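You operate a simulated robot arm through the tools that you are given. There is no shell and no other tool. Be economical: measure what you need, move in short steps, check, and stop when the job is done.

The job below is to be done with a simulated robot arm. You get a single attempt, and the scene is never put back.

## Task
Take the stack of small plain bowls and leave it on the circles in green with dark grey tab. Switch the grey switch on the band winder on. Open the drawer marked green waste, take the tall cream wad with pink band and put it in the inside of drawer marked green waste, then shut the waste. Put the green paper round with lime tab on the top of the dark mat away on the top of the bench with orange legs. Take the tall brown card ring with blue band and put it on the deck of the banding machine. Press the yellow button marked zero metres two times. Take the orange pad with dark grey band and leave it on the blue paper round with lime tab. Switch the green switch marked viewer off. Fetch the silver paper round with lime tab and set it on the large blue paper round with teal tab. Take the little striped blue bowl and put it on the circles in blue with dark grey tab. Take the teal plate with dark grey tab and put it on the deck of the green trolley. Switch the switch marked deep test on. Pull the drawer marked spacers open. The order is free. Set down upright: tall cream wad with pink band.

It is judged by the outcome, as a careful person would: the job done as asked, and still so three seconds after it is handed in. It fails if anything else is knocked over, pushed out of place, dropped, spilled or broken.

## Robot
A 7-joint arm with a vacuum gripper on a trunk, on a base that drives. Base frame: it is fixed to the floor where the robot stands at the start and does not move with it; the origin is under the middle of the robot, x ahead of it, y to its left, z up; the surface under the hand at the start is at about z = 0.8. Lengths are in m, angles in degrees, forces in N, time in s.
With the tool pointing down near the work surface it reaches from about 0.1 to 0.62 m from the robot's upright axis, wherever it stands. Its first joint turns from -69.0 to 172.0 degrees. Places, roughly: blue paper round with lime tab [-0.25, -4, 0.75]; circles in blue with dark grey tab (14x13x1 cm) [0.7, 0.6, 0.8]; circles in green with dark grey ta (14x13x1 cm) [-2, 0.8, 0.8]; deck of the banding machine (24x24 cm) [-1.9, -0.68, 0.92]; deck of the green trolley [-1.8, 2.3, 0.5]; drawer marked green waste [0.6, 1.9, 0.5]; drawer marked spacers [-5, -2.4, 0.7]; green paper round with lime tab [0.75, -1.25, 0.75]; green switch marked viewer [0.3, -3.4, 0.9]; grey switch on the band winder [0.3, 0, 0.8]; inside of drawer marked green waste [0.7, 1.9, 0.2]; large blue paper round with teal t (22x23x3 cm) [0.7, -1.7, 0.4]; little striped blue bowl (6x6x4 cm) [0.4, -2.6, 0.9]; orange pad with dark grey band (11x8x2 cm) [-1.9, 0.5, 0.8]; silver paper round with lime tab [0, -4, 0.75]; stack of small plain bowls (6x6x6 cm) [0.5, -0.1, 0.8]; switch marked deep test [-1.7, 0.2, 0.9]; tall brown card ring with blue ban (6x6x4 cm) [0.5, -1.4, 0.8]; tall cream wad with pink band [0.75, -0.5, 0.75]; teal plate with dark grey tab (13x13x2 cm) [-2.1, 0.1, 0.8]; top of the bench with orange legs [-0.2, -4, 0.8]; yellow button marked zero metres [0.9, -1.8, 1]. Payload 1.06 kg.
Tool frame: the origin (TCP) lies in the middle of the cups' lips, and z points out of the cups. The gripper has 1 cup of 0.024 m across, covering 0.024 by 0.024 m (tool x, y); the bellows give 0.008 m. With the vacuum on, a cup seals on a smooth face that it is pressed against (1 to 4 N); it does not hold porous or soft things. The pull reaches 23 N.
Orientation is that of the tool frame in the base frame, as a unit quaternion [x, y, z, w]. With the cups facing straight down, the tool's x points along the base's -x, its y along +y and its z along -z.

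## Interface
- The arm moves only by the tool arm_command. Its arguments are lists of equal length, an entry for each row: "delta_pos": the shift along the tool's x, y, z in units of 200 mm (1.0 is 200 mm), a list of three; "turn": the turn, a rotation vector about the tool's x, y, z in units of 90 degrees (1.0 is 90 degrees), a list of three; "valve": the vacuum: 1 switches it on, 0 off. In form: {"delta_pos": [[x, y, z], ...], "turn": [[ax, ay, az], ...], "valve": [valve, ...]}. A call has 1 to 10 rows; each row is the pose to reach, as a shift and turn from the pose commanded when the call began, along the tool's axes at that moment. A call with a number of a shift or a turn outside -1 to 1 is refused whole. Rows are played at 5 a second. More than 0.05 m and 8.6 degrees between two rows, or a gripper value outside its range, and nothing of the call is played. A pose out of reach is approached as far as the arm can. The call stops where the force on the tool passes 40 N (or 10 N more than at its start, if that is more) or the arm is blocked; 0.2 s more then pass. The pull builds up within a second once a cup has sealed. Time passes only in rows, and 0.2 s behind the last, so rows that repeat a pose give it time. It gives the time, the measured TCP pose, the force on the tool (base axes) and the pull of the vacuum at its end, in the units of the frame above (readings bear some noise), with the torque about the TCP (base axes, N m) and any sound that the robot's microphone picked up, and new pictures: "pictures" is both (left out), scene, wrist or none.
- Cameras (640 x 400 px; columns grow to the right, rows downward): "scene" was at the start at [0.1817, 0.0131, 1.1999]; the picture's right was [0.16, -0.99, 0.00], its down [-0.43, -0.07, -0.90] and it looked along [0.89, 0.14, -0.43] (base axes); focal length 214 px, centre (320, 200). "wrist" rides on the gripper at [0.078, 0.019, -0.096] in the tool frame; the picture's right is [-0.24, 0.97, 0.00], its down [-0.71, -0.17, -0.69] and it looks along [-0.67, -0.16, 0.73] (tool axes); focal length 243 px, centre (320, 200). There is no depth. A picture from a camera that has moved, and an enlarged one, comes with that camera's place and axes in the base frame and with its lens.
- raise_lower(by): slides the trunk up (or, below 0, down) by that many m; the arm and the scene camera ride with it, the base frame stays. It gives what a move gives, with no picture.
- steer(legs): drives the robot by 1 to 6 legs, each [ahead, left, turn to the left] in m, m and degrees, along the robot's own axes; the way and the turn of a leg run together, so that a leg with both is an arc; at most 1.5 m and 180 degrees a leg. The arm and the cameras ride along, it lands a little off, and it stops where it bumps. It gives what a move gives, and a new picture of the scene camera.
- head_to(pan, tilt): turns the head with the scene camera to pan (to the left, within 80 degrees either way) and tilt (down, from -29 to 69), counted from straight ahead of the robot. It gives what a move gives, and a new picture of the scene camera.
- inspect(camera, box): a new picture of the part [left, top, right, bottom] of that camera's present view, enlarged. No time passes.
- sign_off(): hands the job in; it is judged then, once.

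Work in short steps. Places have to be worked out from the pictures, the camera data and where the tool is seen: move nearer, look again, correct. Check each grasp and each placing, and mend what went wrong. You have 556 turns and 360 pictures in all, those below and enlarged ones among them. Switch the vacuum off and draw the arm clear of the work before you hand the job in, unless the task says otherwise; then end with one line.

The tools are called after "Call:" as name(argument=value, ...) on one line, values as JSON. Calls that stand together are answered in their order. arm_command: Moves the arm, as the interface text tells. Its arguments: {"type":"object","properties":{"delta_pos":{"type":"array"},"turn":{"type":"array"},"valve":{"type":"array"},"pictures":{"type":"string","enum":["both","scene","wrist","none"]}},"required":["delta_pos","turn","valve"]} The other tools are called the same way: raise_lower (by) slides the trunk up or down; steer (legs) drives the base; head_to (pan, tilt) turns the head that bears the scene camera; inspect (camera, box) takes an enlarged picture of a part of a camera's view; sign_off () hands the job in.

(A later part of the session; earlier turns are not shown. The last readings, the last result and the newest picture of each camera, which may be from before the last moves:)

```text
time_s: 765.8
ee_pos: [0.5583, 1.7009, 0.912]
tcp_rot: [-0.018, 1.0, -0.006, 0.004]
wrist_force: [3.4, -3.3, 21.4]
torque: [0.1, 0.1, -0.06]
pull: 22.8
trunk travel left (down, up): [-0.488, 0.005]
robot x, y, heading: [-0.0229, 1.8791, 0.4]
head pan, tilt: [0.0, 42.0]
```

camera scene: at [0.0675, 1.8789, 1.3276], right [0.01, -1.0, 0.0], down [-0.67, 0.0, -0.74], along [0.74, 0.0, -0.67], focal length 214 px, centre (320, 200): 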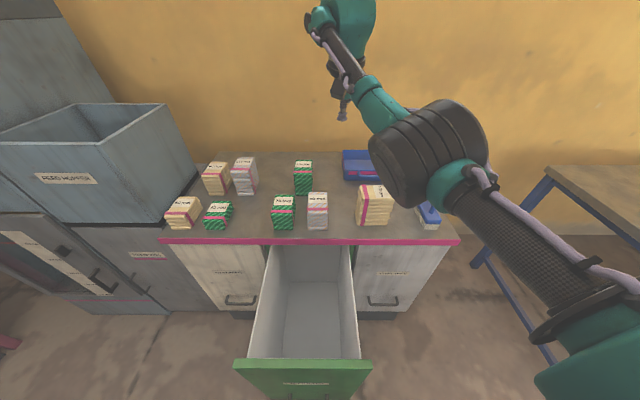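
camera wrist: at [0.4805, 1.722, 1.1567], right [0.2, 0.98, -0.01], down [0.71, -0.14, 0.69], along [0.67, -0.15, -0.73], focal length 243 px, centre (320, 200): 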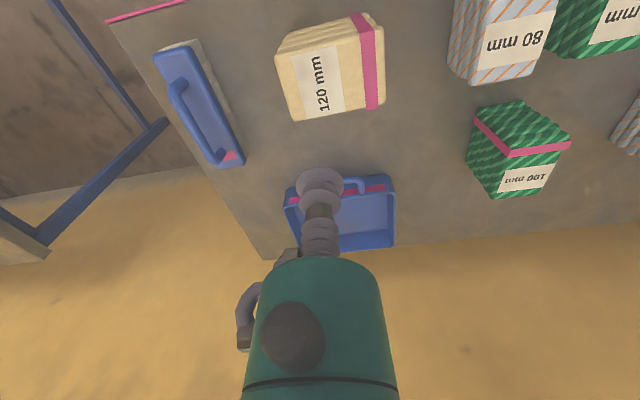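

Call:
arm_command(delta_pos=[[0, 0, -0.04], [0, 0, -0.1], [0, 0, -0.25], [0, 0, -0.45], [0, 0, -0.65], [0, 0, -0.8]], turn=[[0, 0, 0], [0, 0, 0], [0, 0, 0], [0, 0, 0], [0, 0, 0], [0, 0, 0]], valve=[1, 1, 1, 1, 1, 1], pictures="none")

Call:
steer(legs=[[0, 0.25, 0]])

Call:
arm_command(delta_pos=[[0.2, -0.05, 0], [0.4, -0.1, 0], [0.6, -0.15, 0], [0.8, -0.2, 0]], turn=[[0, 0, 0], [0, 0, 0], [0, 0, 0], [0, 0, 0]], valve=[1, 1, 1, 1], pictures="scene")

```text
time_s: 767.2
ee_pos: [0.5565, 1.7009, 1.0671]
tcp_rot: [-0.019, 1.0, -0.005, 0.001]
wrist_force: [-0.2, 0.2, -1.3]
torque: [0.0, 0.0, 0.01]
pull: 22.4
trunk travel left (down, up): [-0.488, 0.005]
robot x, y, heading: [-0.024, 1.8777, 0.2]
head pan, tilt: [0.0, 42.0]
```

```text
time_s: 770.0
ee_pos: [0.5554, 1.9502, 1.0656]
tcp_rot: [-0.018, 1.0, -0.007, 0.001]
wrist_force: [0.3, 1.5, -0.9]
torque: [-0.03, 0.02, 0.01]
pull: 23.1
trunk travel left (down, up): [-0.488, 0.005]
robot x, y, heading: [-0.0267, 2.1305, 0.3]
head pan, tilt: [0.0, 42.0]
camera scene: at [0.0655, 2.1271, 1.3277], right [0.01, -1.0, 0.0], down [-0.67, 0.0, -0.74], along [0.74, 0.0, -0.67], focal length 214 px, centre (320, 200)
```

scene: 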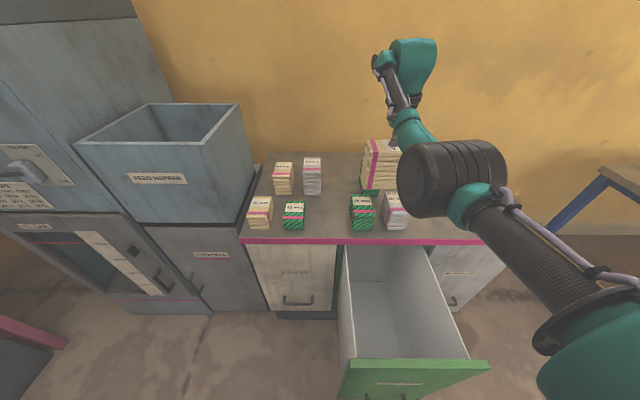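

```text
time_s: 771.0
ee_pos: [0.4434, 1.8547, 1.0523]
tcp_rot: [-0.018, 1.0, -0.007, 0.0]
wrist_force: [-0.3, -0.5, -2.0]
torque: [0.01, 0.01, 0.01]
pull: 22.9
out of reach, approached as far as the arm can: row 2, 3, 4
trunk travel left (down, up): [-0.488, 0.005]
robot x, y, heading: [-0.0257, 2.1276, 0.3]
head pan, tilt: [0.0, 42.0]
camera scene: at [0.0652, 2.1262, 1.3277], right [0.01, -1.0, 0.0], down [-0.67, 0.0, -0.74], along [0.74, 0.0, -0.67], focal length 214 px, centre (320, 200)
```

scene: 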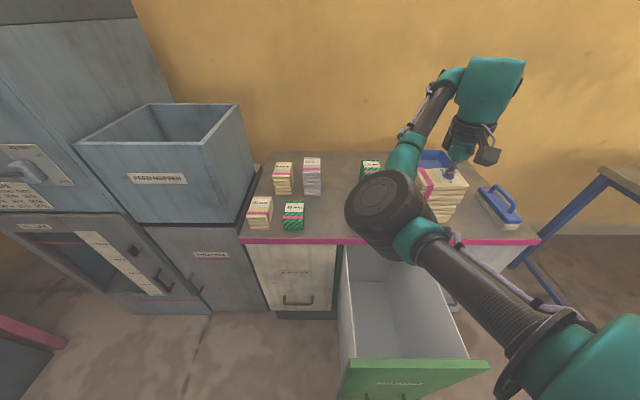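

Posture went elbow-left. Move the hand left first, then retract, then right, as before.

Call:
arm_command(delta_pos=[[0, 0.24, 0], [0, 0.48, 0], [0, 0.72, 0], [0, 0.96, 0]], turn=[[0, 0, 0], [0, 0, 0], [0, 0, 0], [0, 0, 0]], valve=[1, 1, 1, 1], pictures="scene")

```text
time_s: 772.0
ee_pos: [0.518, 2.0368, 1.0299]
tcp_rot: [-0.017, 1.0, -0.006, 0.0]
wrist_force: [0.2, -0.5, -1.1]
torque: [-0.02, -0.02, -0.01]
pull: 22.8
out of reach, approached as far as the arm can: row 1, 2, 3, 4
trunk travel left (down, up): [-0.488, 0.005]
robot x, y, heading: [-0.0262, 2.1256, 0.4]
head pan, tilt: [0.0, 42.0]
camera scene: at [0.0654, 2.1276, 1.3277], right [0.01, -1.0, 0.0], down [-0.67, 0.0, -0.74], along [0.74, 0.0, -0.67], focal length 214 px, centre (320, 200)
```

scene: 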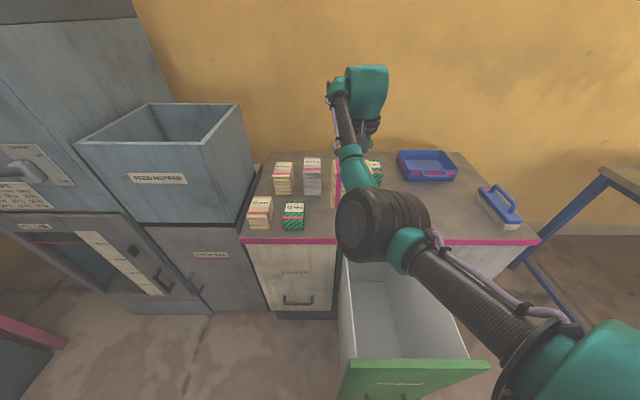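

Back off 0.25 m, lower to z≈0.95, and retract the hand there (reachable as before).

Call:
steer(legs=[[-0.25, 0, 0]])

Call:
arm_command(delta_pos=[[0.05, 0.05, 0.1], [0.15, 0.12, 0.25], [0.3, 0.2, 0.35], [0.45, 0.25, 0.4], [0.6, 0.25, 0.4]], turn=[[0, 0, 0], [0, 0, 0], [0, 0, 0], [0, 0, 0], [0, 0, 0]], valve=[1, 1, 1, 1, 1], pictures="scene")

```text
time_s: 773.8
ee_pos: [0.2672, 2.0365, 1.0315]
tcp_rot: [-0.02, 1.0, -0.006, 0.002]
wrist_force: [0.7, -0.5, -1.5]
torque: [-0.02, 0.0, -0.02]
pull: 22.8
trunk travel left (down, up): [-0.488, 0.005]
robot x, y, heading: [-0.2726, 2.1227, 0.5]
head pan, tilt: [0.0, 42.0]
camera scene: at [-0.1853, 2.1251, 1.3278], right [0.01, -1.0, 0.0], down [-0.67, -0.01, -0.74], along [0.74, 0.01, -0.67], focal length 214 px, centre (320, 200)
```

scene: 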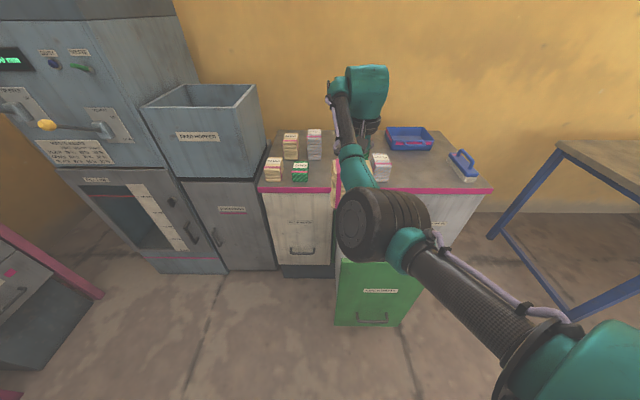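

```text
time_s: 775.0
ee_pos: [0.1835, 2.0831, 0.9078]
tcp_rot: [-0.02, 1.0, -0.007, 0.001]
wrist_force: [0.1, 0.2, -1.7]
torque: [0.02, 0.0, 0.0]
pull: 22.6
out of reach, approached as far as the arm can: row 1, 2, 3, 4, 5
trunk travel left (down, up): [-0.488, 0.005]
robot x, y, heading: [-0.2783, 2.1264, 0.6]
head pan, tilt: [0.0, 42.0]
camera scene: at [-0.1847, 2.1252, 1.3277], right [0.01, -1.0, 0.0], down [-0.67, -0.01, -0.74], along [0.74, 0.01, -0.67], focal length 214 px, centre (320, 200)
```

scene: 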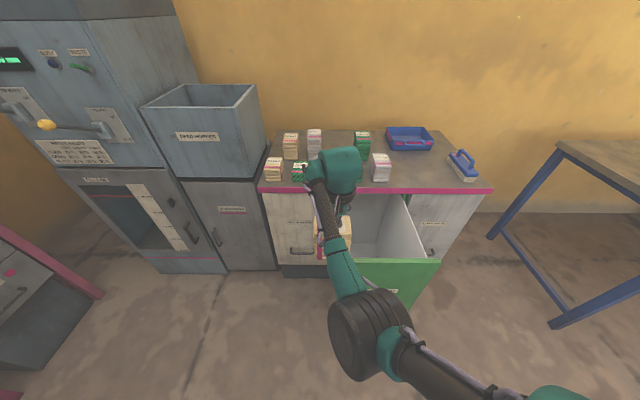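

Wrong elbow branch again. Extend the arm out to recover the standard posture, then lower the trunk and retract with the hand to my right.

Call:
arm_command(delta_pos=[[-0.12, -0.08, -0.12], [-0.24, -0.16, -0.24], [-0.36, -0.24, -0.36], [-0.48, -0.32, -0.48], [-0.6, -0.4, -0.6], [-0.7, -0.5, -0.7]], turn=[[0, 0, 0], [0, 0, 0], [0, 0, 0], [0, 0, 0], [0, 0, 0], [0, 0, 0]], valve=[1, 1, 1, 1, 1, 1], pictures="scene")

```text
time_s: 776.4
ee_pos: [0.326, 1.997, 1.058]
tcp_rot: [-0.022, 1.0, -0.002, 0.019]
wrist_force: [0.9, 1.0, -2.5]
torque: [-0.03, 0.0, 0.02]
pull: 23.1
out of reach, approached as far as the arm can: row 6
trunk travel left (down, up): [-0.488, 0.005]
robot x, y, heading: [-0.2748, 2.1246, 0.6]
head pan, tilt: [0.0, 42.0]
camera scene: at [-0.1849, 2.1247, 1.3277], right [0.01, -1.0, 0.0], down [-0.67, -0.01, -0.74], along [0.74, 0.01, -0.67], focal length 214 px, centre (320, 200)
```

scene: 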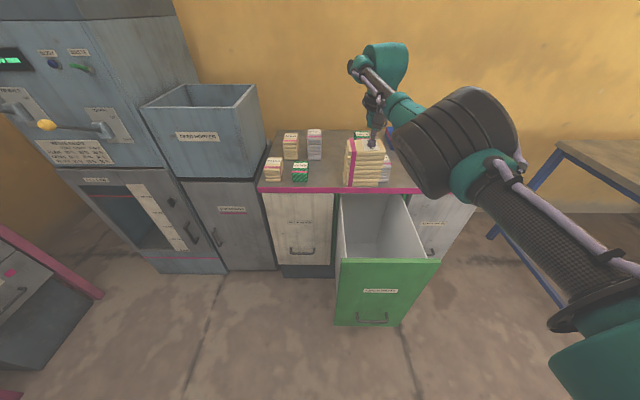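

Standard posture is back. Pull in 2 cm, lower the trunk 6 cm, then retract while moving right.

Call:
arm_command(delta_pos=[[0.08, -0.05, 0], [0.12, -0.1, 0]], turn=[[0, 0.01, 0], [0, 0.024, 0]], valve=[1, 1], pictures="none")

Call:
raise_lower(by=-0.06)

Call:
arm_command(delta_pos=[[0.1, -0.1, 0], [0.25, -0.2, 0], [0.4, -0.25, 0], [0.55, -0.25, 0], [0.7, -0.25, 0]], turn=[[0, 0, 0], [0, 0, 0], [0, 0, 0], [0, 0, 0], [0, 0, 0]], valve=[1, 1, 1, 1, 1], pictures="scene")

```text
time_s: 777.0
ee_pos: [0.3034, 1.968, 1.0543]
tcp_rot: [-0.02, 1.0, -0.007, -0.018]
wrist_force: [0.1, -0.1, -2.1]
torque: [0.02, 0.04, 0.02]
pull: 22.7
out of reach, approached as far as the arm can: row 1
trunk travel left (down, up): [-0.488, 0.005]
robot x, y, heading: [-0.2745, 2.1304, 0.7]
head pan, tilt: [0.0, 42.0]
```

```text
time_s: 778.0
ee_pos: [0.3022, 1.9683, 0.9917]
tcp_rot: [-0.02, 1.0, -0.007, -0.017]
wrist_force: [0.0, 0.3, -1.0]
torque: [-0.04, 0.01, 0.0]
pull: 22.8
trunk travel left (down, up): [-0.428, 0.065]
robot x, y, heading: [-0.2736, 2.1247, 0.4]
head pan, tilt: [0.0, 42.0]
```

```text
time_s: 779.2
ee_pos: [0.2265, 1.8512, 0.9855]
tcp_rot: [-0.02, 1.0, -0.006, -0.018]
wrist_force: [-0.3, -0.2, -1.2]
torque: [-0.02, -0.01, -0.01]
pull: 22.7
out of reach, approached as far as the arm can: row 1, 2, 3, 4, 5
trunk travel left (down, up): [-0.428, 0.065]
robot x, y, heading: [-0.2756, 2.1231, 0.6]
head pan, tilt: [0.0, 42.0]
camera scene: at [-0.1306, 2.1255, 1.2613], right [0.01, -1.0, 0.0], down [-0.67, -0.01, -0.74], along [0.74, 0.01, -0.67], focal length 214 px, centre (320, 200)
```

scene: 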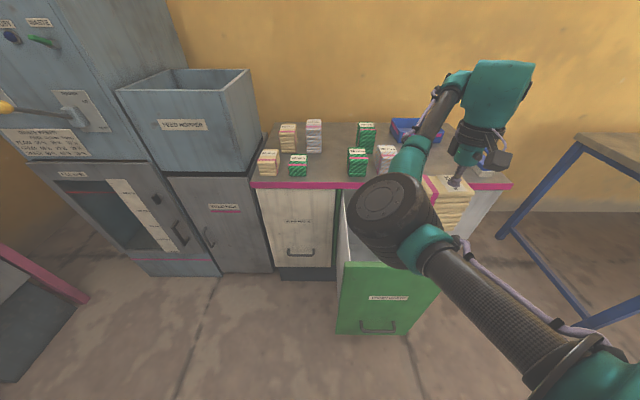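

Try descending from this posture with the wad over the right part of the drawer; drive 0.17 m ahead first.

Call:
steer(legs=[[0.17, 0.025, -0.6]])

Call:
arm_command(delta_pos=[[0, 0, 0.2], [0, 0, 0.4], [0, 0, 0.6], [0, 0, 0.8]], turn=[[0, 0, 0], [0, 0, 0], [0, 0, 0], [0, 0, 0]], valve=[1, 1, 1, 1], pictures="scene")

```text
time_s: 780.6
ee_pos: [0.3945, 1.8733, 0.9828]
tcp_rot: [-0.017, 1.0, -0.006, -0.018]
wrist_force: [0.3, 0.3, -1.6]
torque: [-0.02, 0.01, 0.01]
pull: 23.2
trunk travel left (down, up): [-0.428, 0.065]
robot x, y, heading: [-0.1009, 2.1517, 0.2]
head pan, tilt: [0.0, 42.0]
camera scene: at [0.0388, 2.1501, 1.2612], right [0.0, -1.0, 0.0], down [-0.67, 0.0, -0.74], along [0.74, 0.0, -0.67], focal length 214 px, centre (320, 200)
```

scene: 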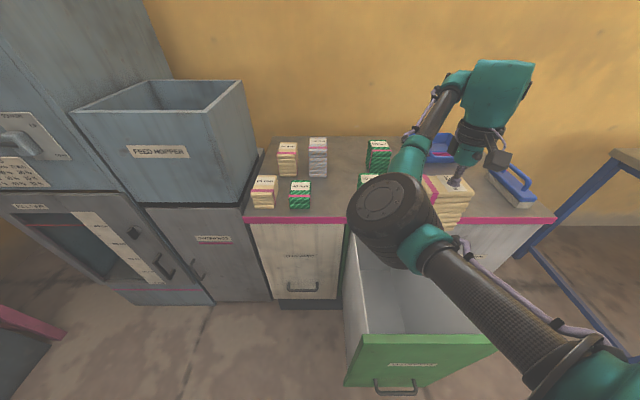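

```text
time_s: 781.6
ee_pos: [0.3854, 1.8725, 0.8258]
tcp_rot: [-0.016, 1.0, -0.007, -0.018]
wrist_force: [0.3, -0.3, -0.6]
torque: [-0.02, 0.0, -0.01]
pull: 22.7
trunk travel left (down, up): [-0.428, 0.065]
robot x, y, heading: [-0.1068, 2.1501, 0.2]
head pan, tilt: [0.0, 42.0]
camera scene: at [0.038, 2.1499, 1.2613], right [0.0, -1.0, 0.0], down [-0.67, 0.0, -0.74], along [0.74, 0.0, -0.67], focal length 214 px, centre (320, 200)
```

scene: 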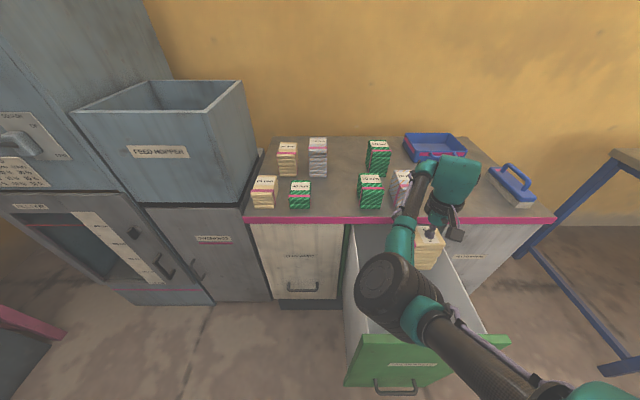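

Call:
arm_command(delta_pos=[[0, 0, 0.2], [0, 0, 0.4], [0, 0, 0.6]], turn=[[0, 0, 0], [0, 0, 0], [0, 0, 0]], valve=[1, 1, 1], pictures="scene")

```text
time_s: 782.5
ee_pos: [0.3827, 1.8699, 0.7016]
tcp_rot: [-0.017, 1.0, -0.006, -0.018]
wrist_force: [0.8, -0.3, -0.9]
torque: [0.0, 0.01, -0.02]
pull: 23.1
trunk travel left (down, up): [-0.428, 0.065]
robot x, y, heading: [-0.1077, 2.1524, 0.3]
head pan, tilt: [0.0, 42.0]
camera scene: at [0.0381, 2.1499, 1.2613], right [0.0, -1.0, 0.0], down [-0.67, 0.0, -0.74], along [0.74, 0.0, -0.67], focal length 214 px, centre (320, 200)
```

scene: 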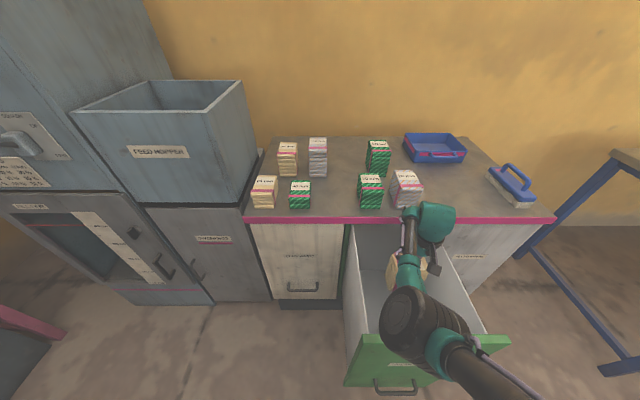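

Raise the trunk fully here, retract 9 cm, then move the base closer so the elbow can pass inside the opening.

Call:
raise_lower(by=0.06)

Call:
arm_command(delta_pos=[[0.15, 0.05, 0], [0.3, 0.1, 0], [0.43, 0.15, 0]], turn=[[0, -0.01, 0], [0, -0.023, 0], [0, -0.023, 0]], valve=[1, 1, 1], pictures="scene")

```text
time_s: 783.5
ee_pos: [0.3833, 1.8693, 0.7642]
tcp_rot: [-0.016, 1.0, -0.005, -0.019]
wrist_force: [-0.6, 0.4, -1.3]
torque: [-0.04, 0.0, -0.02]
pull: 23.2
trunk travel left (down, up): [-0.488, 0.005]
robot x, y, heading: [-0.1085, 2.146, 0.2]
head pan, tilt: [0.0, 42.0]
```

```text
time_s: 784.2
ee_pos: [0.2949, 1.8961, 0.7657]
tcp_rot: [-0.016, 1.0, -0.006, 0.0]
wrist_force: [0.7, -0.4, -2.4]
torque: [-0.06, -0.02, -0.01]
pull: 23.2
trunk travel left (down, up): [-0.488, 0.005]
robot x, y, heading: [-0.1069, 2.1496, 0.5]
head pan, tilt: [0.0, 42.0]
camera scene: at [-0.0164, 2.15, 1.3277], right [0.0, -1.0, 0.0], down [-0.67, 0.0, -0.74], along [0.74, 0.0, -0.67], focal length 214 px, centre (320, 200)
```

scene: 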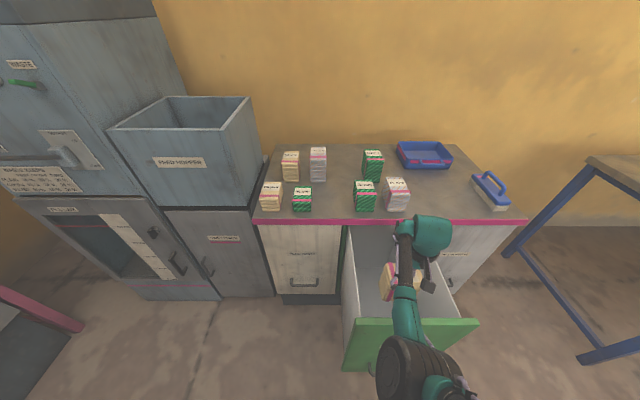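

Now move the base 0.14 m closer in two steps.

Call:
steer(legs=[[0.1, 0, 0]])

Call:
steer(legs=[[0.04, 0, 0]])

```text
time_s: 785.4
ee_pos: [0.3963, 1.897, 0.7662]
tcp_rot: [-0.017, 1.0, -0.006, -0.001]
wrist_force: [0.2, -0.2, -1.3]
torque: [-0.02, 0.02, 0.05]
pull: 23.4
trunk travel left (down, up): [-0.488, 0.005]
robot x, y, heading: [-0.007, 2.149, 0.5]
head pan, tilt: [0.0, 42.0]
camera scene: at [0.0836, 2.1504, 1.3276], right [0.0, -1.0, 0.0], down [-0.67, 0.0, -0.74], along [0.74, 0.0, -0.67], focal length 214 px, centre (320, 200)
```

scene: 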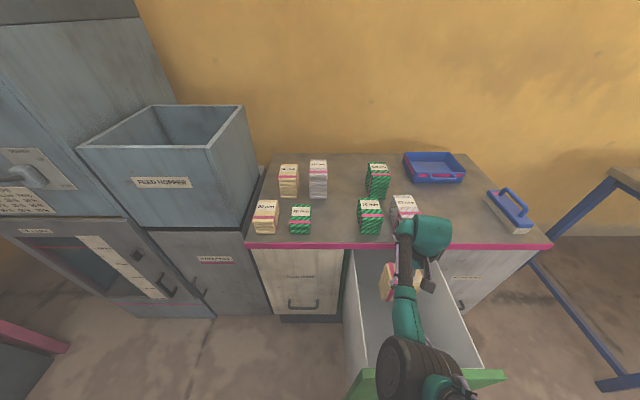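

```text
time_s: 786.3
ee_pos: [0.4355, 1.8964, 0.7654]
tcp_rot: [-0.018, 1.0, -0.005, -0.001]
wrist_force: [0.0, 0.0, -1.7]
torque: [-0.02, 0.01, -0.03]
pull: 22.9
trunk travel left (down, up): [-0.488, 0.005]
robot x, y, heading: [0.0336, 2.1511, 0.2]
head pan, tilt: [0.0, 42.0]
camera scene: at [0.1241, 2.1505, 1.3276], right [0.0, -1.0, 0.0], down [-0.67, 0.0, -0.74], along [0.74, 0.0, -0.67], focal length 214 px, centre (320, 200)
```

scene: 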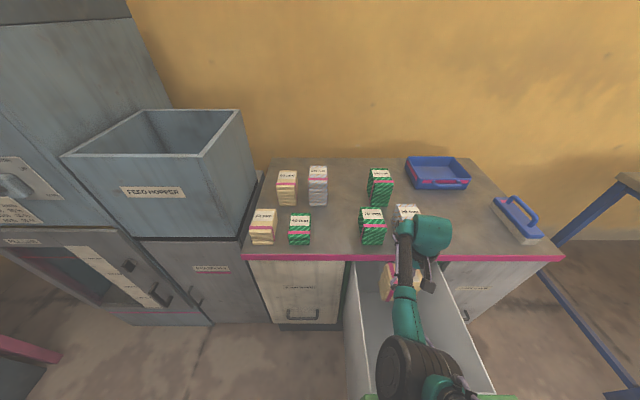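

Not blocked. Descend 10 cm.

Call:
arm_command(delta_pos=[[0.02, 0.02, 0.15], [0.04, 0.04, 0.3], [0.04, 0.04, 0.45], [0.04, 0.04, 0.6]], turn=[[0, 0, 0], [0, 0, 0], [0, 0, 0], [0, 0, 0]], valve=[1, 1, 1, 1], pictures="scene")

```text
time_s: 787.3
ee_pos: [0.428, 1.9037, 0.6446]
tcp_rot: [-0.017, 1.0, -0.006, 0.0]
wrist_force: [0.5, 0.8, -2.1]
torque: [-0.01, 0.03, -0.02]
pull: 22.7
trunk travel left (down, up): [-0.488, 0.005]
robot x, y, heading: [0.0294, 2.1524, 0.2]
head pan, tilt: [0.0, 42.0]
camera scene: at [0.1231, 2.1504, 1.3277], right [0.0, -1.0, 0.0], down [-0.67, 0.0, -0.74], along [0.74, 0.0, -0.67], focal length 214 px, centre (320, 200)
```

scene: 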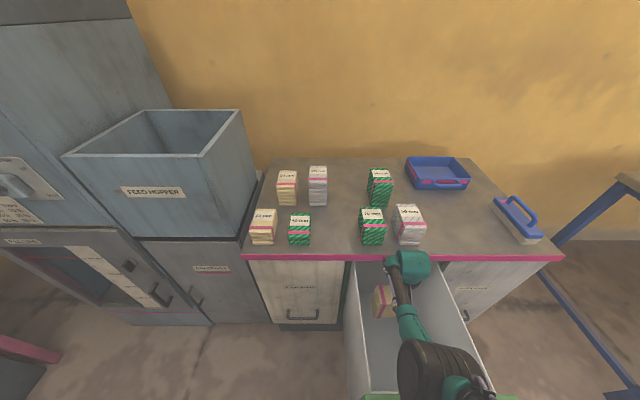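

Call:
arm_command(delta_pos=[[0, 0, 0.12], [0, 0, 0.24], [0, 0, 0.3]], turn=[[0, 0, 0], [0, 0, 0], [0, 0, 0]], valve=[1, 1, 1], pictures="scene")

```text
time_s: 788.1
ee_pos: [0.4276, 1.9008, 0.5841]
tcp_rot: [-0.017, 1.0, -0.006, 0.001]
wrist_force: [-0.9, 0.1, -2.0]
torque: [0.01, -0.01, 0.01]
pull: 22.8
trunk travel left (down, up): [-0.488, 0.005]
robot x, y, heading: [0.0287, 2.1538, 0.4]
head pan, tilt: [0.0, 42.0]
camera scene: at [0.1231, 2.1504, 1.3277], right [0.0, -1.0, 0.0], down [-0.67, 0.0, -0.74], along [0.74, 0.0, -0.67], focal length 214 px, centre (320, 200)
```

scene: 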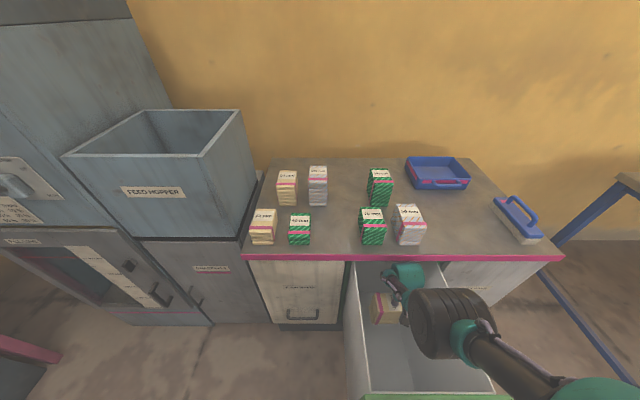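

Excellent: the elbow is now high and inside the opening, and this pose is within reach. Lower the trunk in small steps.

Call:
raise_lower(by=-0.05)

Call:
raise_lower(by=-0.04)

Call:
inspect(camera="scene", box=[0, 0, 640, 400])

```text
time_s: 789.0
ee_pos: [0.4277, 1.9015, 0.5362]
tcp_rot: [-0.018, 1.0, -0.005, 0.0]
wrist_force: [0.0, -0.3, -0.9]
torque: [0.0, 0.0, 0.02]
pull: 23.2
trunk travel left (down, up): [-0.438, 0.055]
robot x, y, heading: [0.0299, 2.1536, 0.1]
head pan, tilt: [0.0, 42.0]
```

```text
time_s: 789.8
ee_pos: [0.4277, 1.9028, 0.4958]
tcp_rot: [-0.017, 1.0, -0.005, 0.001]
wrist_force: [-0.3, -0.4, -1.8]
torque: [-0.06, 0.0, 0.0]
pull: 22.6
trunk travel left (down, up): [-0.398, 0.095]
robot x, y, heading: [0.0331, 2.151, -0.0]
head pan, tilt: [0.0, 42.0]
```

```text
1.00 times, centred on (320, 200) of scene (not enlarged: the box is as wide or as high as the picture)
camera zoom: at [0.1923, 2.1509, 1.2262], right [0.0, -1.0, 0.0], down [-0.67, 0.0, -0.74], along [0.74, 0.0, -0.67], focal length 214 px, centre (320, 200)
```

zoom: 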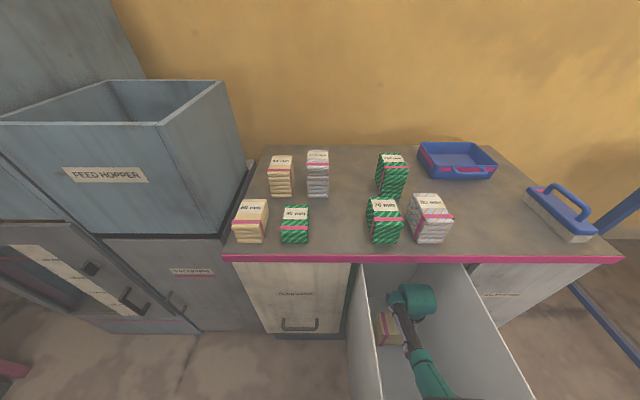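

TCP 0.496. Continue lowering.

Call:
raise_lower(by=-0.04)

Call:
raise_lower(by=-0.03)

Call:
inspect(camera="wrist", box=[0, 0, 640, 400])

```text
time_s: 790.6
ee_pos: [0.5165, 1.9085, 0.509]
tcp_rot: [-0.015, 0.997, -0.003, 0.076]
wrist_force: [-0.4, -0.4, -0.8]
torque: [-0.03, 0.0, 0.0]
pull: 23.0
trunk travel left (down, up): [-0.358, 0.135]
robot x, y, heading: [0.0327, 2.1516, 0.2]
head pan, tilt: [0.0, 42.0]
stopped: the arm was blocked; the commanded pose is now the measured one
```

```text
time_s: 791.4
ee_pos: [0.5503, 1.9107, 0.5054]
tcp_rot: [-0.013, 0.995, -0.004, 0.102]
wrist_force: [-0.2, 0.4, -1.4]
torque: [-0.04, 0.03, -0.01]
pull: 23.2
trunk travel left (down, up): [-0.328, 0.165]
robot x, y, heading: [0.0277, 2.1527, 0.4]
head pan, tilt: [0.0, 42.0]
```

```text
1.00 times, centred on (320, 200) of wrist (not enlarged: the box is as wide or as high as the picture)
camera zoom: at [0.4531, 1.9292, 0.5829], right [0.2, 0.98, 0.04], down [0.56, -0.15, 0.82], along [0.8, -0.15, -0.58], focal length 243 px, centre (320, 200)
```

zoom: 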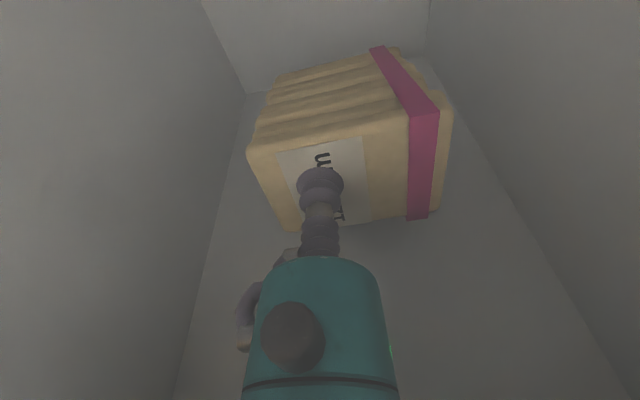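

The elbow touched the panel and pushed the hand forward under the counter. Draw it back before anything else.

Call:
arm_command(delta_pos=[[0.12, 0, 0.02], [0.24, 0, 0.04], [0.36, 0, 0.06], [0.48, 0, 0.08], [0.58, 0, 0.1]], turn=[[0, 0.02, 0], [0, 0.04, 0], [0, 0.07, 0], [0, 0.1, 0], [0, 0.13, 0]], valve=[1, 1, 1, 1, 1], pictures="scene")

```text
time_s: 792.0
ee_pos: [0.5664, 1.9094, 0.5363]
tcp_rot: [-0.012, 0.991, -0.005, 0.13]
wrist_force: [-0.7, -0.4, -1.4]
torque: [-0.05, 0.05, 0.01]
pull: 23.1
trunk travel left (down, up): [-0.328, 0.165]
robot x, y, heading: [0.0286, 2.154, 0.5]
head pan, tilt: [0.0, 42.0]
stopped in row 2: the arm was blocked; the commanded pose is now the measured one
camera scene: at [0.2149, 2.1558, 1.1505], right [0.01, -1.0, 0.0], down [-0.67, -0.01, -0.74], along [0.74, 0.0, -0.67], focal length 214 px, centre (320, 200)
```

scene: 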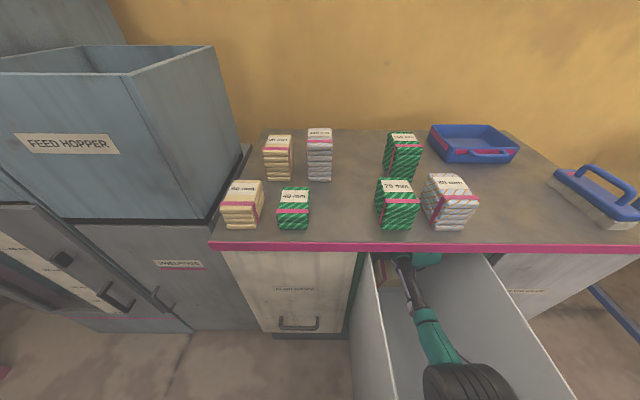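

Wrist is under the counter lip. Lower the hand slightly to gain clearance, then raise the trunk in small steps while drawing back.

Call:
arm_command(delta_pos=[[0, 0, 0.06], [0, 0, 0.12], [0, 0, 0.18]], turn=[[0, 0.03, 0], [0, 0.06, 0], [0, 0.09, 0]], valve=[1, 1, 1], pictures="none")

```text
time_s: 792.8
ee_pos: [0.568, 1.9054, 0.4979]
tcp_rot: [-0.011, 0.998, -0.005, 0.057]
wrist_force: [0.6, -0.6, -1.1]
torque: [0.02, 0.0, -0.01]
pull: 22.9
trunk travel left (down, up): [-0.328, 0.165]
robot x, y, heading: [0.0296, 2.1535, 0.1]
head pan, tilt: [0.0, 42.0]
```

It moves freely downward here, deeper inside the drawer. Level the tool and keep descending.

Call:
arm_command(delta_pos=[[0.03, 0, 0.06], [0.06, 0, 0.12], [0.09, 0, 0.18], [0.1, 0, 0.24]], turn=[[0, 0.03, 0], [0, 0.06, 0], [0, 0.072, 0], [0, 0.072, 0]], valve=[1, 1, 1, 1], pictures="scene")

Call:
inspect(camera="wrist", box=[0, 0, 640, 400])

```text
time_s: 793.8
ee_pos: [0.5586, 1.9022, 0.477]
tcp_rot: [-0.011, 1.0, -0.006, 0.01]
wrist_force: [-0.1, 1.0, -1.9]
torque: [-0.03, 0.03, 0.0]
pull: 23.2
out of reach, approached as far as the arm can: row 3, 4
trunk travel left (down, up): [-0.328, 0.165]
robot x, y, heading: [0.0314, 2.1548, 0.2]
head pan, tilt: [0.0, 42.0]
camera scene: at [0.2119, 2.1519, 1.1526], right [0.01, -1.0, 0.0], down [-0.67, 0.0, -0.74], along [0.74, 0.0, -0.67], focal length 214 px, centre (320, 200)
```

scene: 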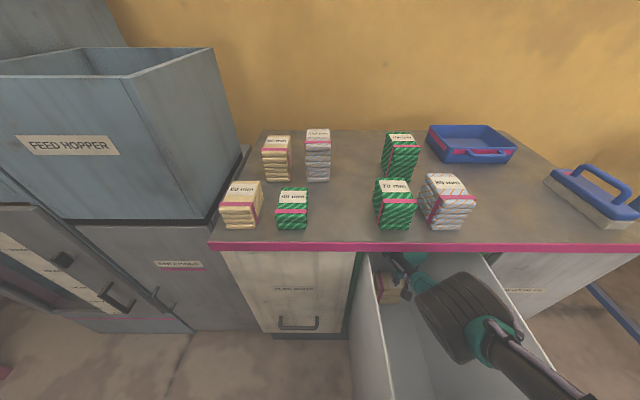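

```text
1.00 times, centred on (320, 200) of wrist (not enlarged: the box is as wide or as high as the picture)
camera zoom: at [0.4783, 1.9227, 0.5699], right [0.21, 0.98, -0.01], down [0.7, -0.15, 0.7], along [0.68, -0.15, -0.71], focal length 243 px, centre (320, 200)
```

zoom: 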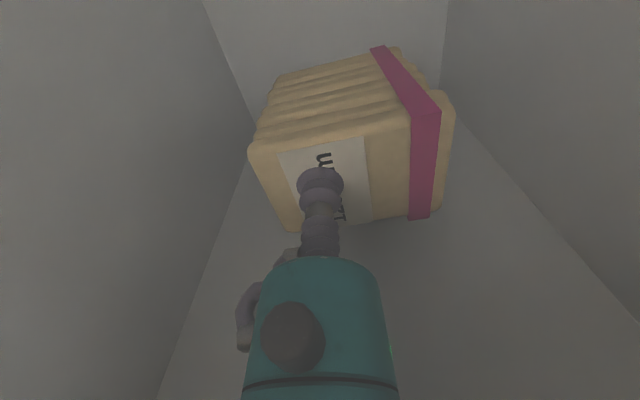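

Arm is straight and elbow inside the opening. Draw the hand back 8 cm toward me to clear the lip.

Call:
arm_command(delta_pos=[[0.1, 0, -0.02], [0.2, 0, -0.03], [0.3, 0, -0.03], [0.4, 0, -0.03]], turn=[[0, 0.01, 0], [0, 0.01, 0], [0, 0.01, 0], [0, 0.01, 0]], valve=[1, 1, 1, 1], pictures="scene")

```text
time_s: 795.0
ee_pos: [0.5169, 1.9029, 0.505]
tcp_rot: [-0.016, 1.0, -0.011, 0.023]
wrist_force: [-0.5, 0.1, -1.3]
torque: [-0.05, -0.02, -0.02]
pull: 23.0
trunk travel left (down, up): [-0.328, 0.165]
robot x, y, heading: [0.0362, 2.1505, 0.9]
head pan, tilt: [0.0, 42.0]
stopped in row 4: the arm was blocked; the commanded pose is now the measured one
camera scene: at [0.2144, 2.1528, 1.1515], right [0.01, -1.0, 0.0], down [-0.67, -0.01, -0.74], along [0.74, 0.01, -0.67], focal length 214 px, centre (320, 200)
```

scene: 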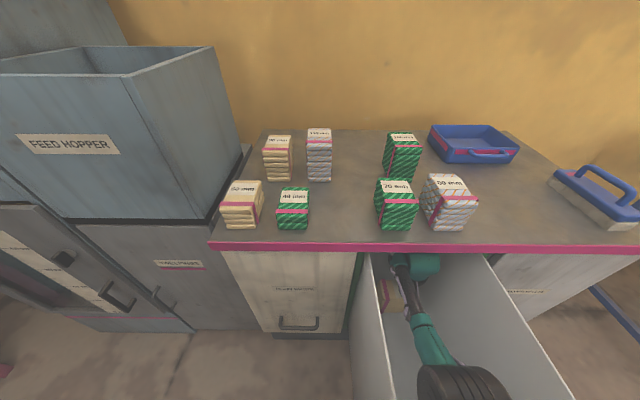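

Return to x≈0.56, z≈0.487 (within reach, elbow up), then lower the trunk.

Call:
arm_command(delta_pos=[[-0.1, 0, 0], [-0.25, 0, 0.02], [-0.25, 0, 0.05], [-0.25, 0, 0.08]], turn=[[0, 0.01, 0], [0, 0.02, 0], [0, 0.029, 0], [0, 0.029, 0]], valve=[1, 1, 1, 1], pictures="scene")

```text
time_s: 796.0
ee_pos: [0.5633, 1.9034, 0.4885]
tcp_rot: [-0.015, 1.0, -0.01, -0.003]
wrist_force: [1.0, -0.7, -2.3]
torque: [0.01, 0.0, 0.02]
pull: 23.5
trunk travel left (down, up): [-0.328, 0.165]
robot x, y, heading: [0.0306, 2.1496, 0.7]
head pan, tilt: [0.0, 42.0]
camera scene: at [0.212, 2.1517, 1.1525], right [0.01, -1.0, 0.0], down [-0.67, -0.01, -0.74], along [0.74, 0.01, -0.67], focal length 214 px, centre (320, 200)
```

scene: 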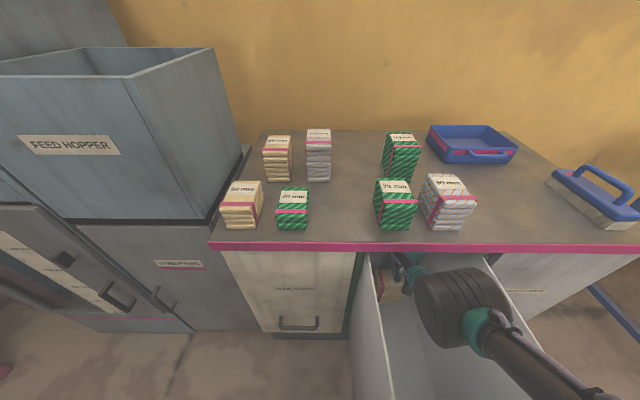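

Elbow is up again and the pose is reachable. Lower the trunk 3 cm at a time.

Call:
raise_lower(by=-0.03)

Call:
raise_lower(by=-0.03)

```text
time_s: 796.7
ee_pos: [0.5613, 1.9025, 0.4597]
tcp_rot: [-0.014, 1.0, -0.009, -0.003]
wrist_force: [0.5, -0.7, -1.8]
torque: [-0.03, 0.01, -0.01]
pull: 22.9
trunk travel left (down, up): [-0.298, 0.195]
robot x, y, heading: [0.0314, 2.1535, 0.5]
head pan, tilt: [0.0, 42.0]
```

```text
time_s: 797.5
ee_pos: [0.5615, 1.9023, 0.4298]
tcp_rot: [-0.015, 1.0, -0.009, -0.003]
wrist_force: [-0.1, -0.6, -1.7]
torque: [-0.01, 0.01, 0.02]
pull: 23.2
trunk travel left (down, up): [-0.268, 0.225]
robot x, y, heading: [0.0318, 2.1528, 0.2]
head pan, tilt: [0.0, 42.0]
```

Excellent, 0.430 with no contact. Continue in 2 cm and then 1 cm steps until the wad touches the floor.

Call:
raise_lower(by=-0.02)

Call:
raise_lower(by=-0.012)

Call:
inspect(camera="wrist", box=[0, 0, 640, 400])

```text
time_s: 798.2
ee_pos: [0.5636, 1.9036, 0.4093]
tcp_rot: [-0.014, 1.0, -0.009, -0.003]
wrist_force: [1.2, 0.7, -1.7]
torque: [-0.02, 0.05, -0.01]
pull: 23.0
trunk travel left (down, up): [-0.248, 0.245]
robot x, y, heading: [0.0317, 2.1485, 0.4]
head pan, tilt: [0.0, 42.0]
```

```text
time_s: 798.8
ee_pos: [0.562, 1.903, 0.3978]
tcp_rot: [-0.014, 1.0, -0.01, -0.004]
wrist_force: [0.5, -0.1, -1.7]
torque: [-0.03, 0.03, 0.02]
pull: 22.6
trunk travel left (down, up): [-0.236, 0.257]
robot x, y, heading: [0.0346, 2.1504, 0.5]
head pan, tilt: [0.0, 42.0]
```

```text
1.00 times, centred on (320, 200) of wrist (not enlarged: the box is as wide or as high as the picture)
camera zoom: at [0.4831, 1.9226, 0.4916], right [0.21, 0.98, -0.02], down [0.72, -0.14, 0.68], along [0.67, -0.16, -0.73], focal length 243 px, centre (320, 200)
```

zoom: 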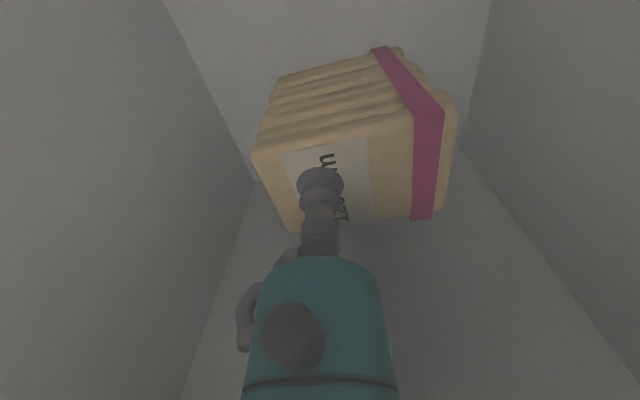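

Call:
raise_lower(by=-0.008)

Call:
raise_lower(by=-0.006)

Call:
raise_lower(by=-0.006)

```text
time_s: 799.3
ee_pos: [0.5616, 1.9016, 0.3888]
tcp_rot: [-0.014, 1.0, -0.009, -0.003]
wrist_force: [-0.1, 0.3, -1.6]
torque: [-0.04, 0.01, 0.01]
pull: 22.7
trunk travel left (down, up): [-0.228, 0.265]
robot x, y, heading: [0.0358, 2.1549, 0.4]
head pan, tilt: [0.0, 42.0]
```

```text
time_s: 799.9
ee_pos: [0.5699, 1.9002, 0.3925]
tcp_rot: [-0.013, 1.0, -0.012, 0.007]
wrist_force: [0.1, -0.4, -1.6]
torque: [-0.02, -0.04, -0.03]
pull: 22.8
trunk travel left (down, up): [-0.222, 0.271]
robot x, y, heading: [0.0341, 2.1526, 0.3]
head pan, tilt: [0.0, 42.0]
```

```text
time_s: 800.4
ee_pos: [0.5851, 1.9017, 0.406]
tcp_rot: [-0.012, 1.0, -0.012, 0.026]
wrist_force: [0.5, 0.0, -1.3]
torque: [0.02, 0.02, 0.0]
pull: 23.0
trunk travel left (down, up): [-0.216, 0.277]
robot x, y, heading: [0.0338, 2.1484, 0.3]
head pan, tilt: [0.0, 42.0]
```

The upper arm now touches the panel; undo the last centimetre and finish with the arm.

Call:
raise_lower(by=0.014)

Call:
arm_command(delta_pos=[[0, 0, 0.02], [0, 0, 0.04], [0, 0, 0.06], [0, 0, 0.08]], turn=[[0, 0, 0], [0, 0, 0], [0, 0, 0], [0, 0, 0]], valve=[1, 1, 1, 1], pictures="wrist")

```text
time_s: 801.0
ee_pos: [0.5584, 1.905, 0.3848]
tcp_rot: [-0.015, 1.0, -0.009, -0.007]
wrist_force: [-0.8, -0.9, -1.7]
torque: [-0.02, 0.01, 0.0]
pull: 22.9
trunk travel left (down, up): [-0.23, 0.263]
robot x, y, heading: [0.0342, 2.1525, 0.5]
head pan, tilt: [0.0, 42.0]
```

```text
time_s: 802.0
ee_pos: [0.5607, 1.9028, 0.3741]
tcp_rot: [-0.014, 1.0, -0.01, -0.003]
wrist_force: [0.1, 0.7, -1.3]
torque: [-0.01, 0.01, -0.01]
pull: 22.8
trunk travel left (down, up): [-0.23, 0.263]
robot x, y, heading: [0.0317, 2.1516, 0.7]
head pan, tilt: [0.0, 42.0]
camera wrist: at [0.4826, 1.923, 0.4697], right [0.21, 0.98, -0.02], down [0.72, -0.14, 0.68], along [0.67, -0.16, -0.73], focal length 243 px, centre (320, 200)
```

wrist: 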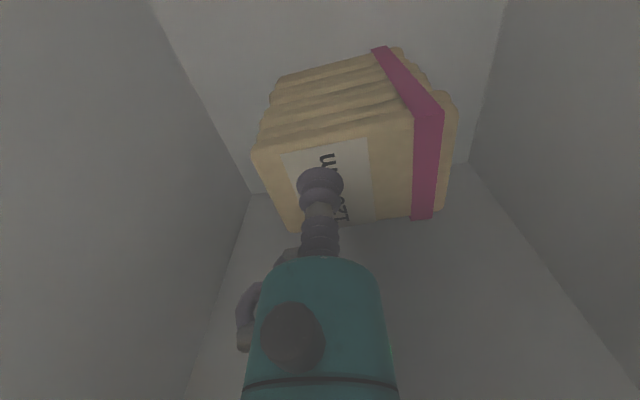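

Almost there; continue down in 3 mm steps.

Call:
arm_command(delta_pos=[[0, 0, 0.015], [0, 0, 0.03], [0, 0, 0.045], [0, 0, 0.06], [0, 0, 0.075]], turn=[[0, 0, 0], [0, 0, 0], [0, 0, 0], [0, 0, 0], [0, 0, 0]], valve=[1, 1, 1, 1, 1], pictures="none")

```text
time_s: 803.2
ee_pos: [0.5616, 1.9021, 0.3623]
tcp_rot: [-0.015, 1.0, -0.009, 0.0]
wrist_force: [0.2, -1.2, 16.5]
torque: [0.13, -0.09, 0.43]
pull: 23.3
trunk travel left (down, up): [-0.23, 0.263]
robot x, y, heading: [0.0338, 2.1519, 0.4]
head pan, tilt: [0.0, 42.0]
```

The wad is on the drawer floor (16 N). Release and lift gently.

Call:
arm_command(delta_pos=[[0, 0, -0.02], [0, 0, -0.02], [0, 0, -0.02], [0, 0, -0.02], [0, 0, -0.06], [0, 0, -0.12]], turn=[[0, 0, 0], [0, 0, 0], [0, 0, 0], [0, 0, 0], [0, 0, 0], [0, 0, 0]], valve=[0, 0, 0, 0, 0, 0], pictures="wrist")

```text
time_s: 804.6
ee_pos: [0.5661, 1.9146, 0.3766]
tcp_rot: [-0.027, 1.0, 0.0, -0.002]
wrist_force: [0.2, 0.5, -0.5]
torque: [0.02, -0.04, 0.02]
pull: 0.0
out of reach, approached as far as the arm can: row 6
trunk travel left (down, up): [-0.23, 0.263]
robot x, y, heading: [0.0318, 2.1499, 0.5]
head pan, tilt: [0.0, 42.0]
camera wrist: at [0.485, 1.9301, 0.4721], right [0.18, 0.98, 0.0], down [0.72, -0.13, 0.68], along [0.67, -0.12, -0.73], focal length 243 px, centre (320, 200)
```

wrist: 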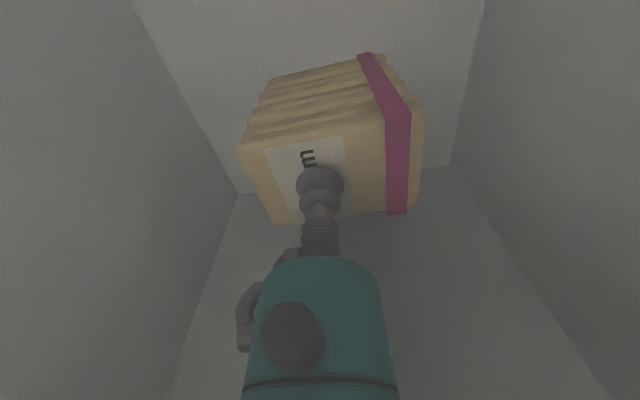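

Wad stands free. Return the hand to the descent line and raise the trunk back along the same path.

Call:
arm_command(delta_pos=[[0.02, -0.06, 0], [0.02, -0.06, -0.02]], turn=[[0, 0, 0], [0, 0, 0]], valve=[0, 0], pictures="none")

Call:
raise_lower(by=0.03)

Call:
inspect(camera="wrist", box=[0, 0, 640, 400])

```text
time_s: 805.2
ee_pos: [0.5682, 1.9174, 0.38]
tcp_rot: [-0.027, 1.0, 0.001, 0.003]
wrist_force: [-0.4, 0.0, 0.0]
torque: [-0.02, 0.0, 0.0]
pull: 0.0
out of reach, approached as far as the arm can: row 1, 2
trunk travel left (down, up): [-0.23, 0.263]
robot x, y, heading: [0.0348, 2.1529, 0.5]
head pan, tilt: [0.0, 42.0]
```

```text
time_s: 806.0
ee_pos: [0.5661, 1.9164, 0.4086]
tcp_rot: [-0.014, 1.0, -0.01, -0.003]
wrist_force: [0.2, -0.3, 0.1]
torque: [-0.02, -0.01, 0.0]
pull: 0.2
trunk travel left (down, up): [-0.26, 0.233]
robot x, y, heading: [0.0388, 2.1543, 0.5]
head pan, tilt: [0.0, 42.0]
```

```text
1.00 times, centred on (320, 200) of wrist (not enlarged: the box is as wide or as high as the picture)
camera zoom: at [0.4874, 1.9361, 0.5039], right [0.21, 0.98, -0.02], down [0.72, -0.14, 0.68], along [0.67, -0.16, -0.73], focal length 243 px, centre (320, 200)
```

zoom: 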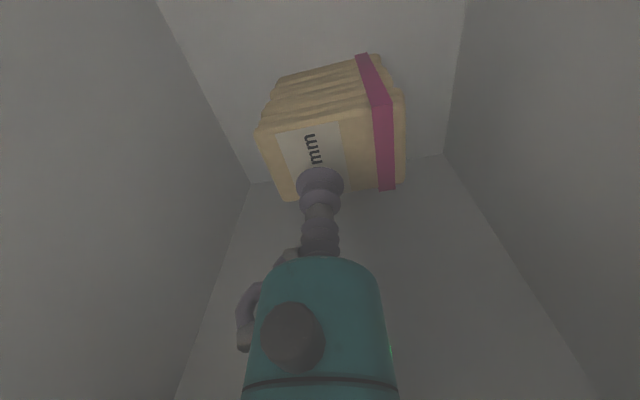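

Wad upright. Raise the trunk 8 cm, then look.

Call:
raise_lower(by=0.05)

Call:
raise_lower(by=0.04)

Call:
inspect(camera="scene", box=[0, 0, 640, 400])

```text
time_s: 806.9
ee_pos: [0.5667, 1.9157, 0.4586]
tcp_rot: [-0.014, 1.0, -0.009, -0.003]
wrist_force: [0.3, 0.5, -0.6]
torque: [-0.03, 0.02, 0.01]
pull: 0.1
trunk travel left (down, up): [-0.31, 0.183]
robot x, y, heading: [0.0336, 2.1513, 0.6]
head pan, tilt: [0.0, 42.0]
```

```text
time_s: 807.8
ee_pos: [0.5641, 1.9171, 0.4956]
tcp_rot: [-0.015, 1.0, -0.007, -0.003]
wrist_force: [0.5, 0.2, -0.5]
torque: [0.02, -0.03, -0.03]
pull: 0.1
trunk travel left (down, up): [-0.35, 0.143]
robot x, y, heading: [0.0309, 2.152, 0.5]
head pan, tilt: [0.0, 42.0]
```

```text
1.00 times, centred on (320, 200) of scene (not enlarged: the box is as wide or as high as the picture)
camera zoom: at [0.2108, 2.1499, 1.1729], right [0.01, -1.0, 0.0], down [-0.67, 0.0, -0.74], along [0.74, 0.01, -0.67], focal length 214 px, centre (320, 200)
```

zoom: 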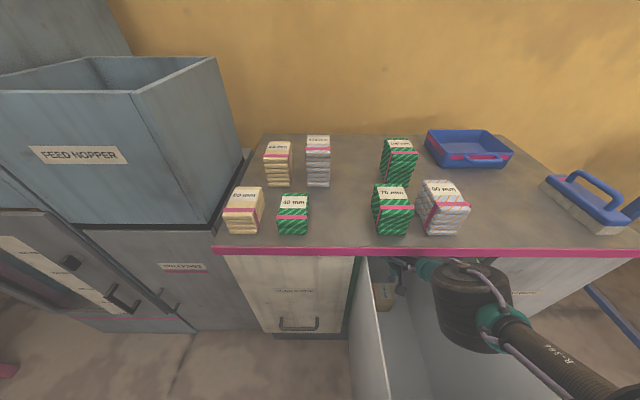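

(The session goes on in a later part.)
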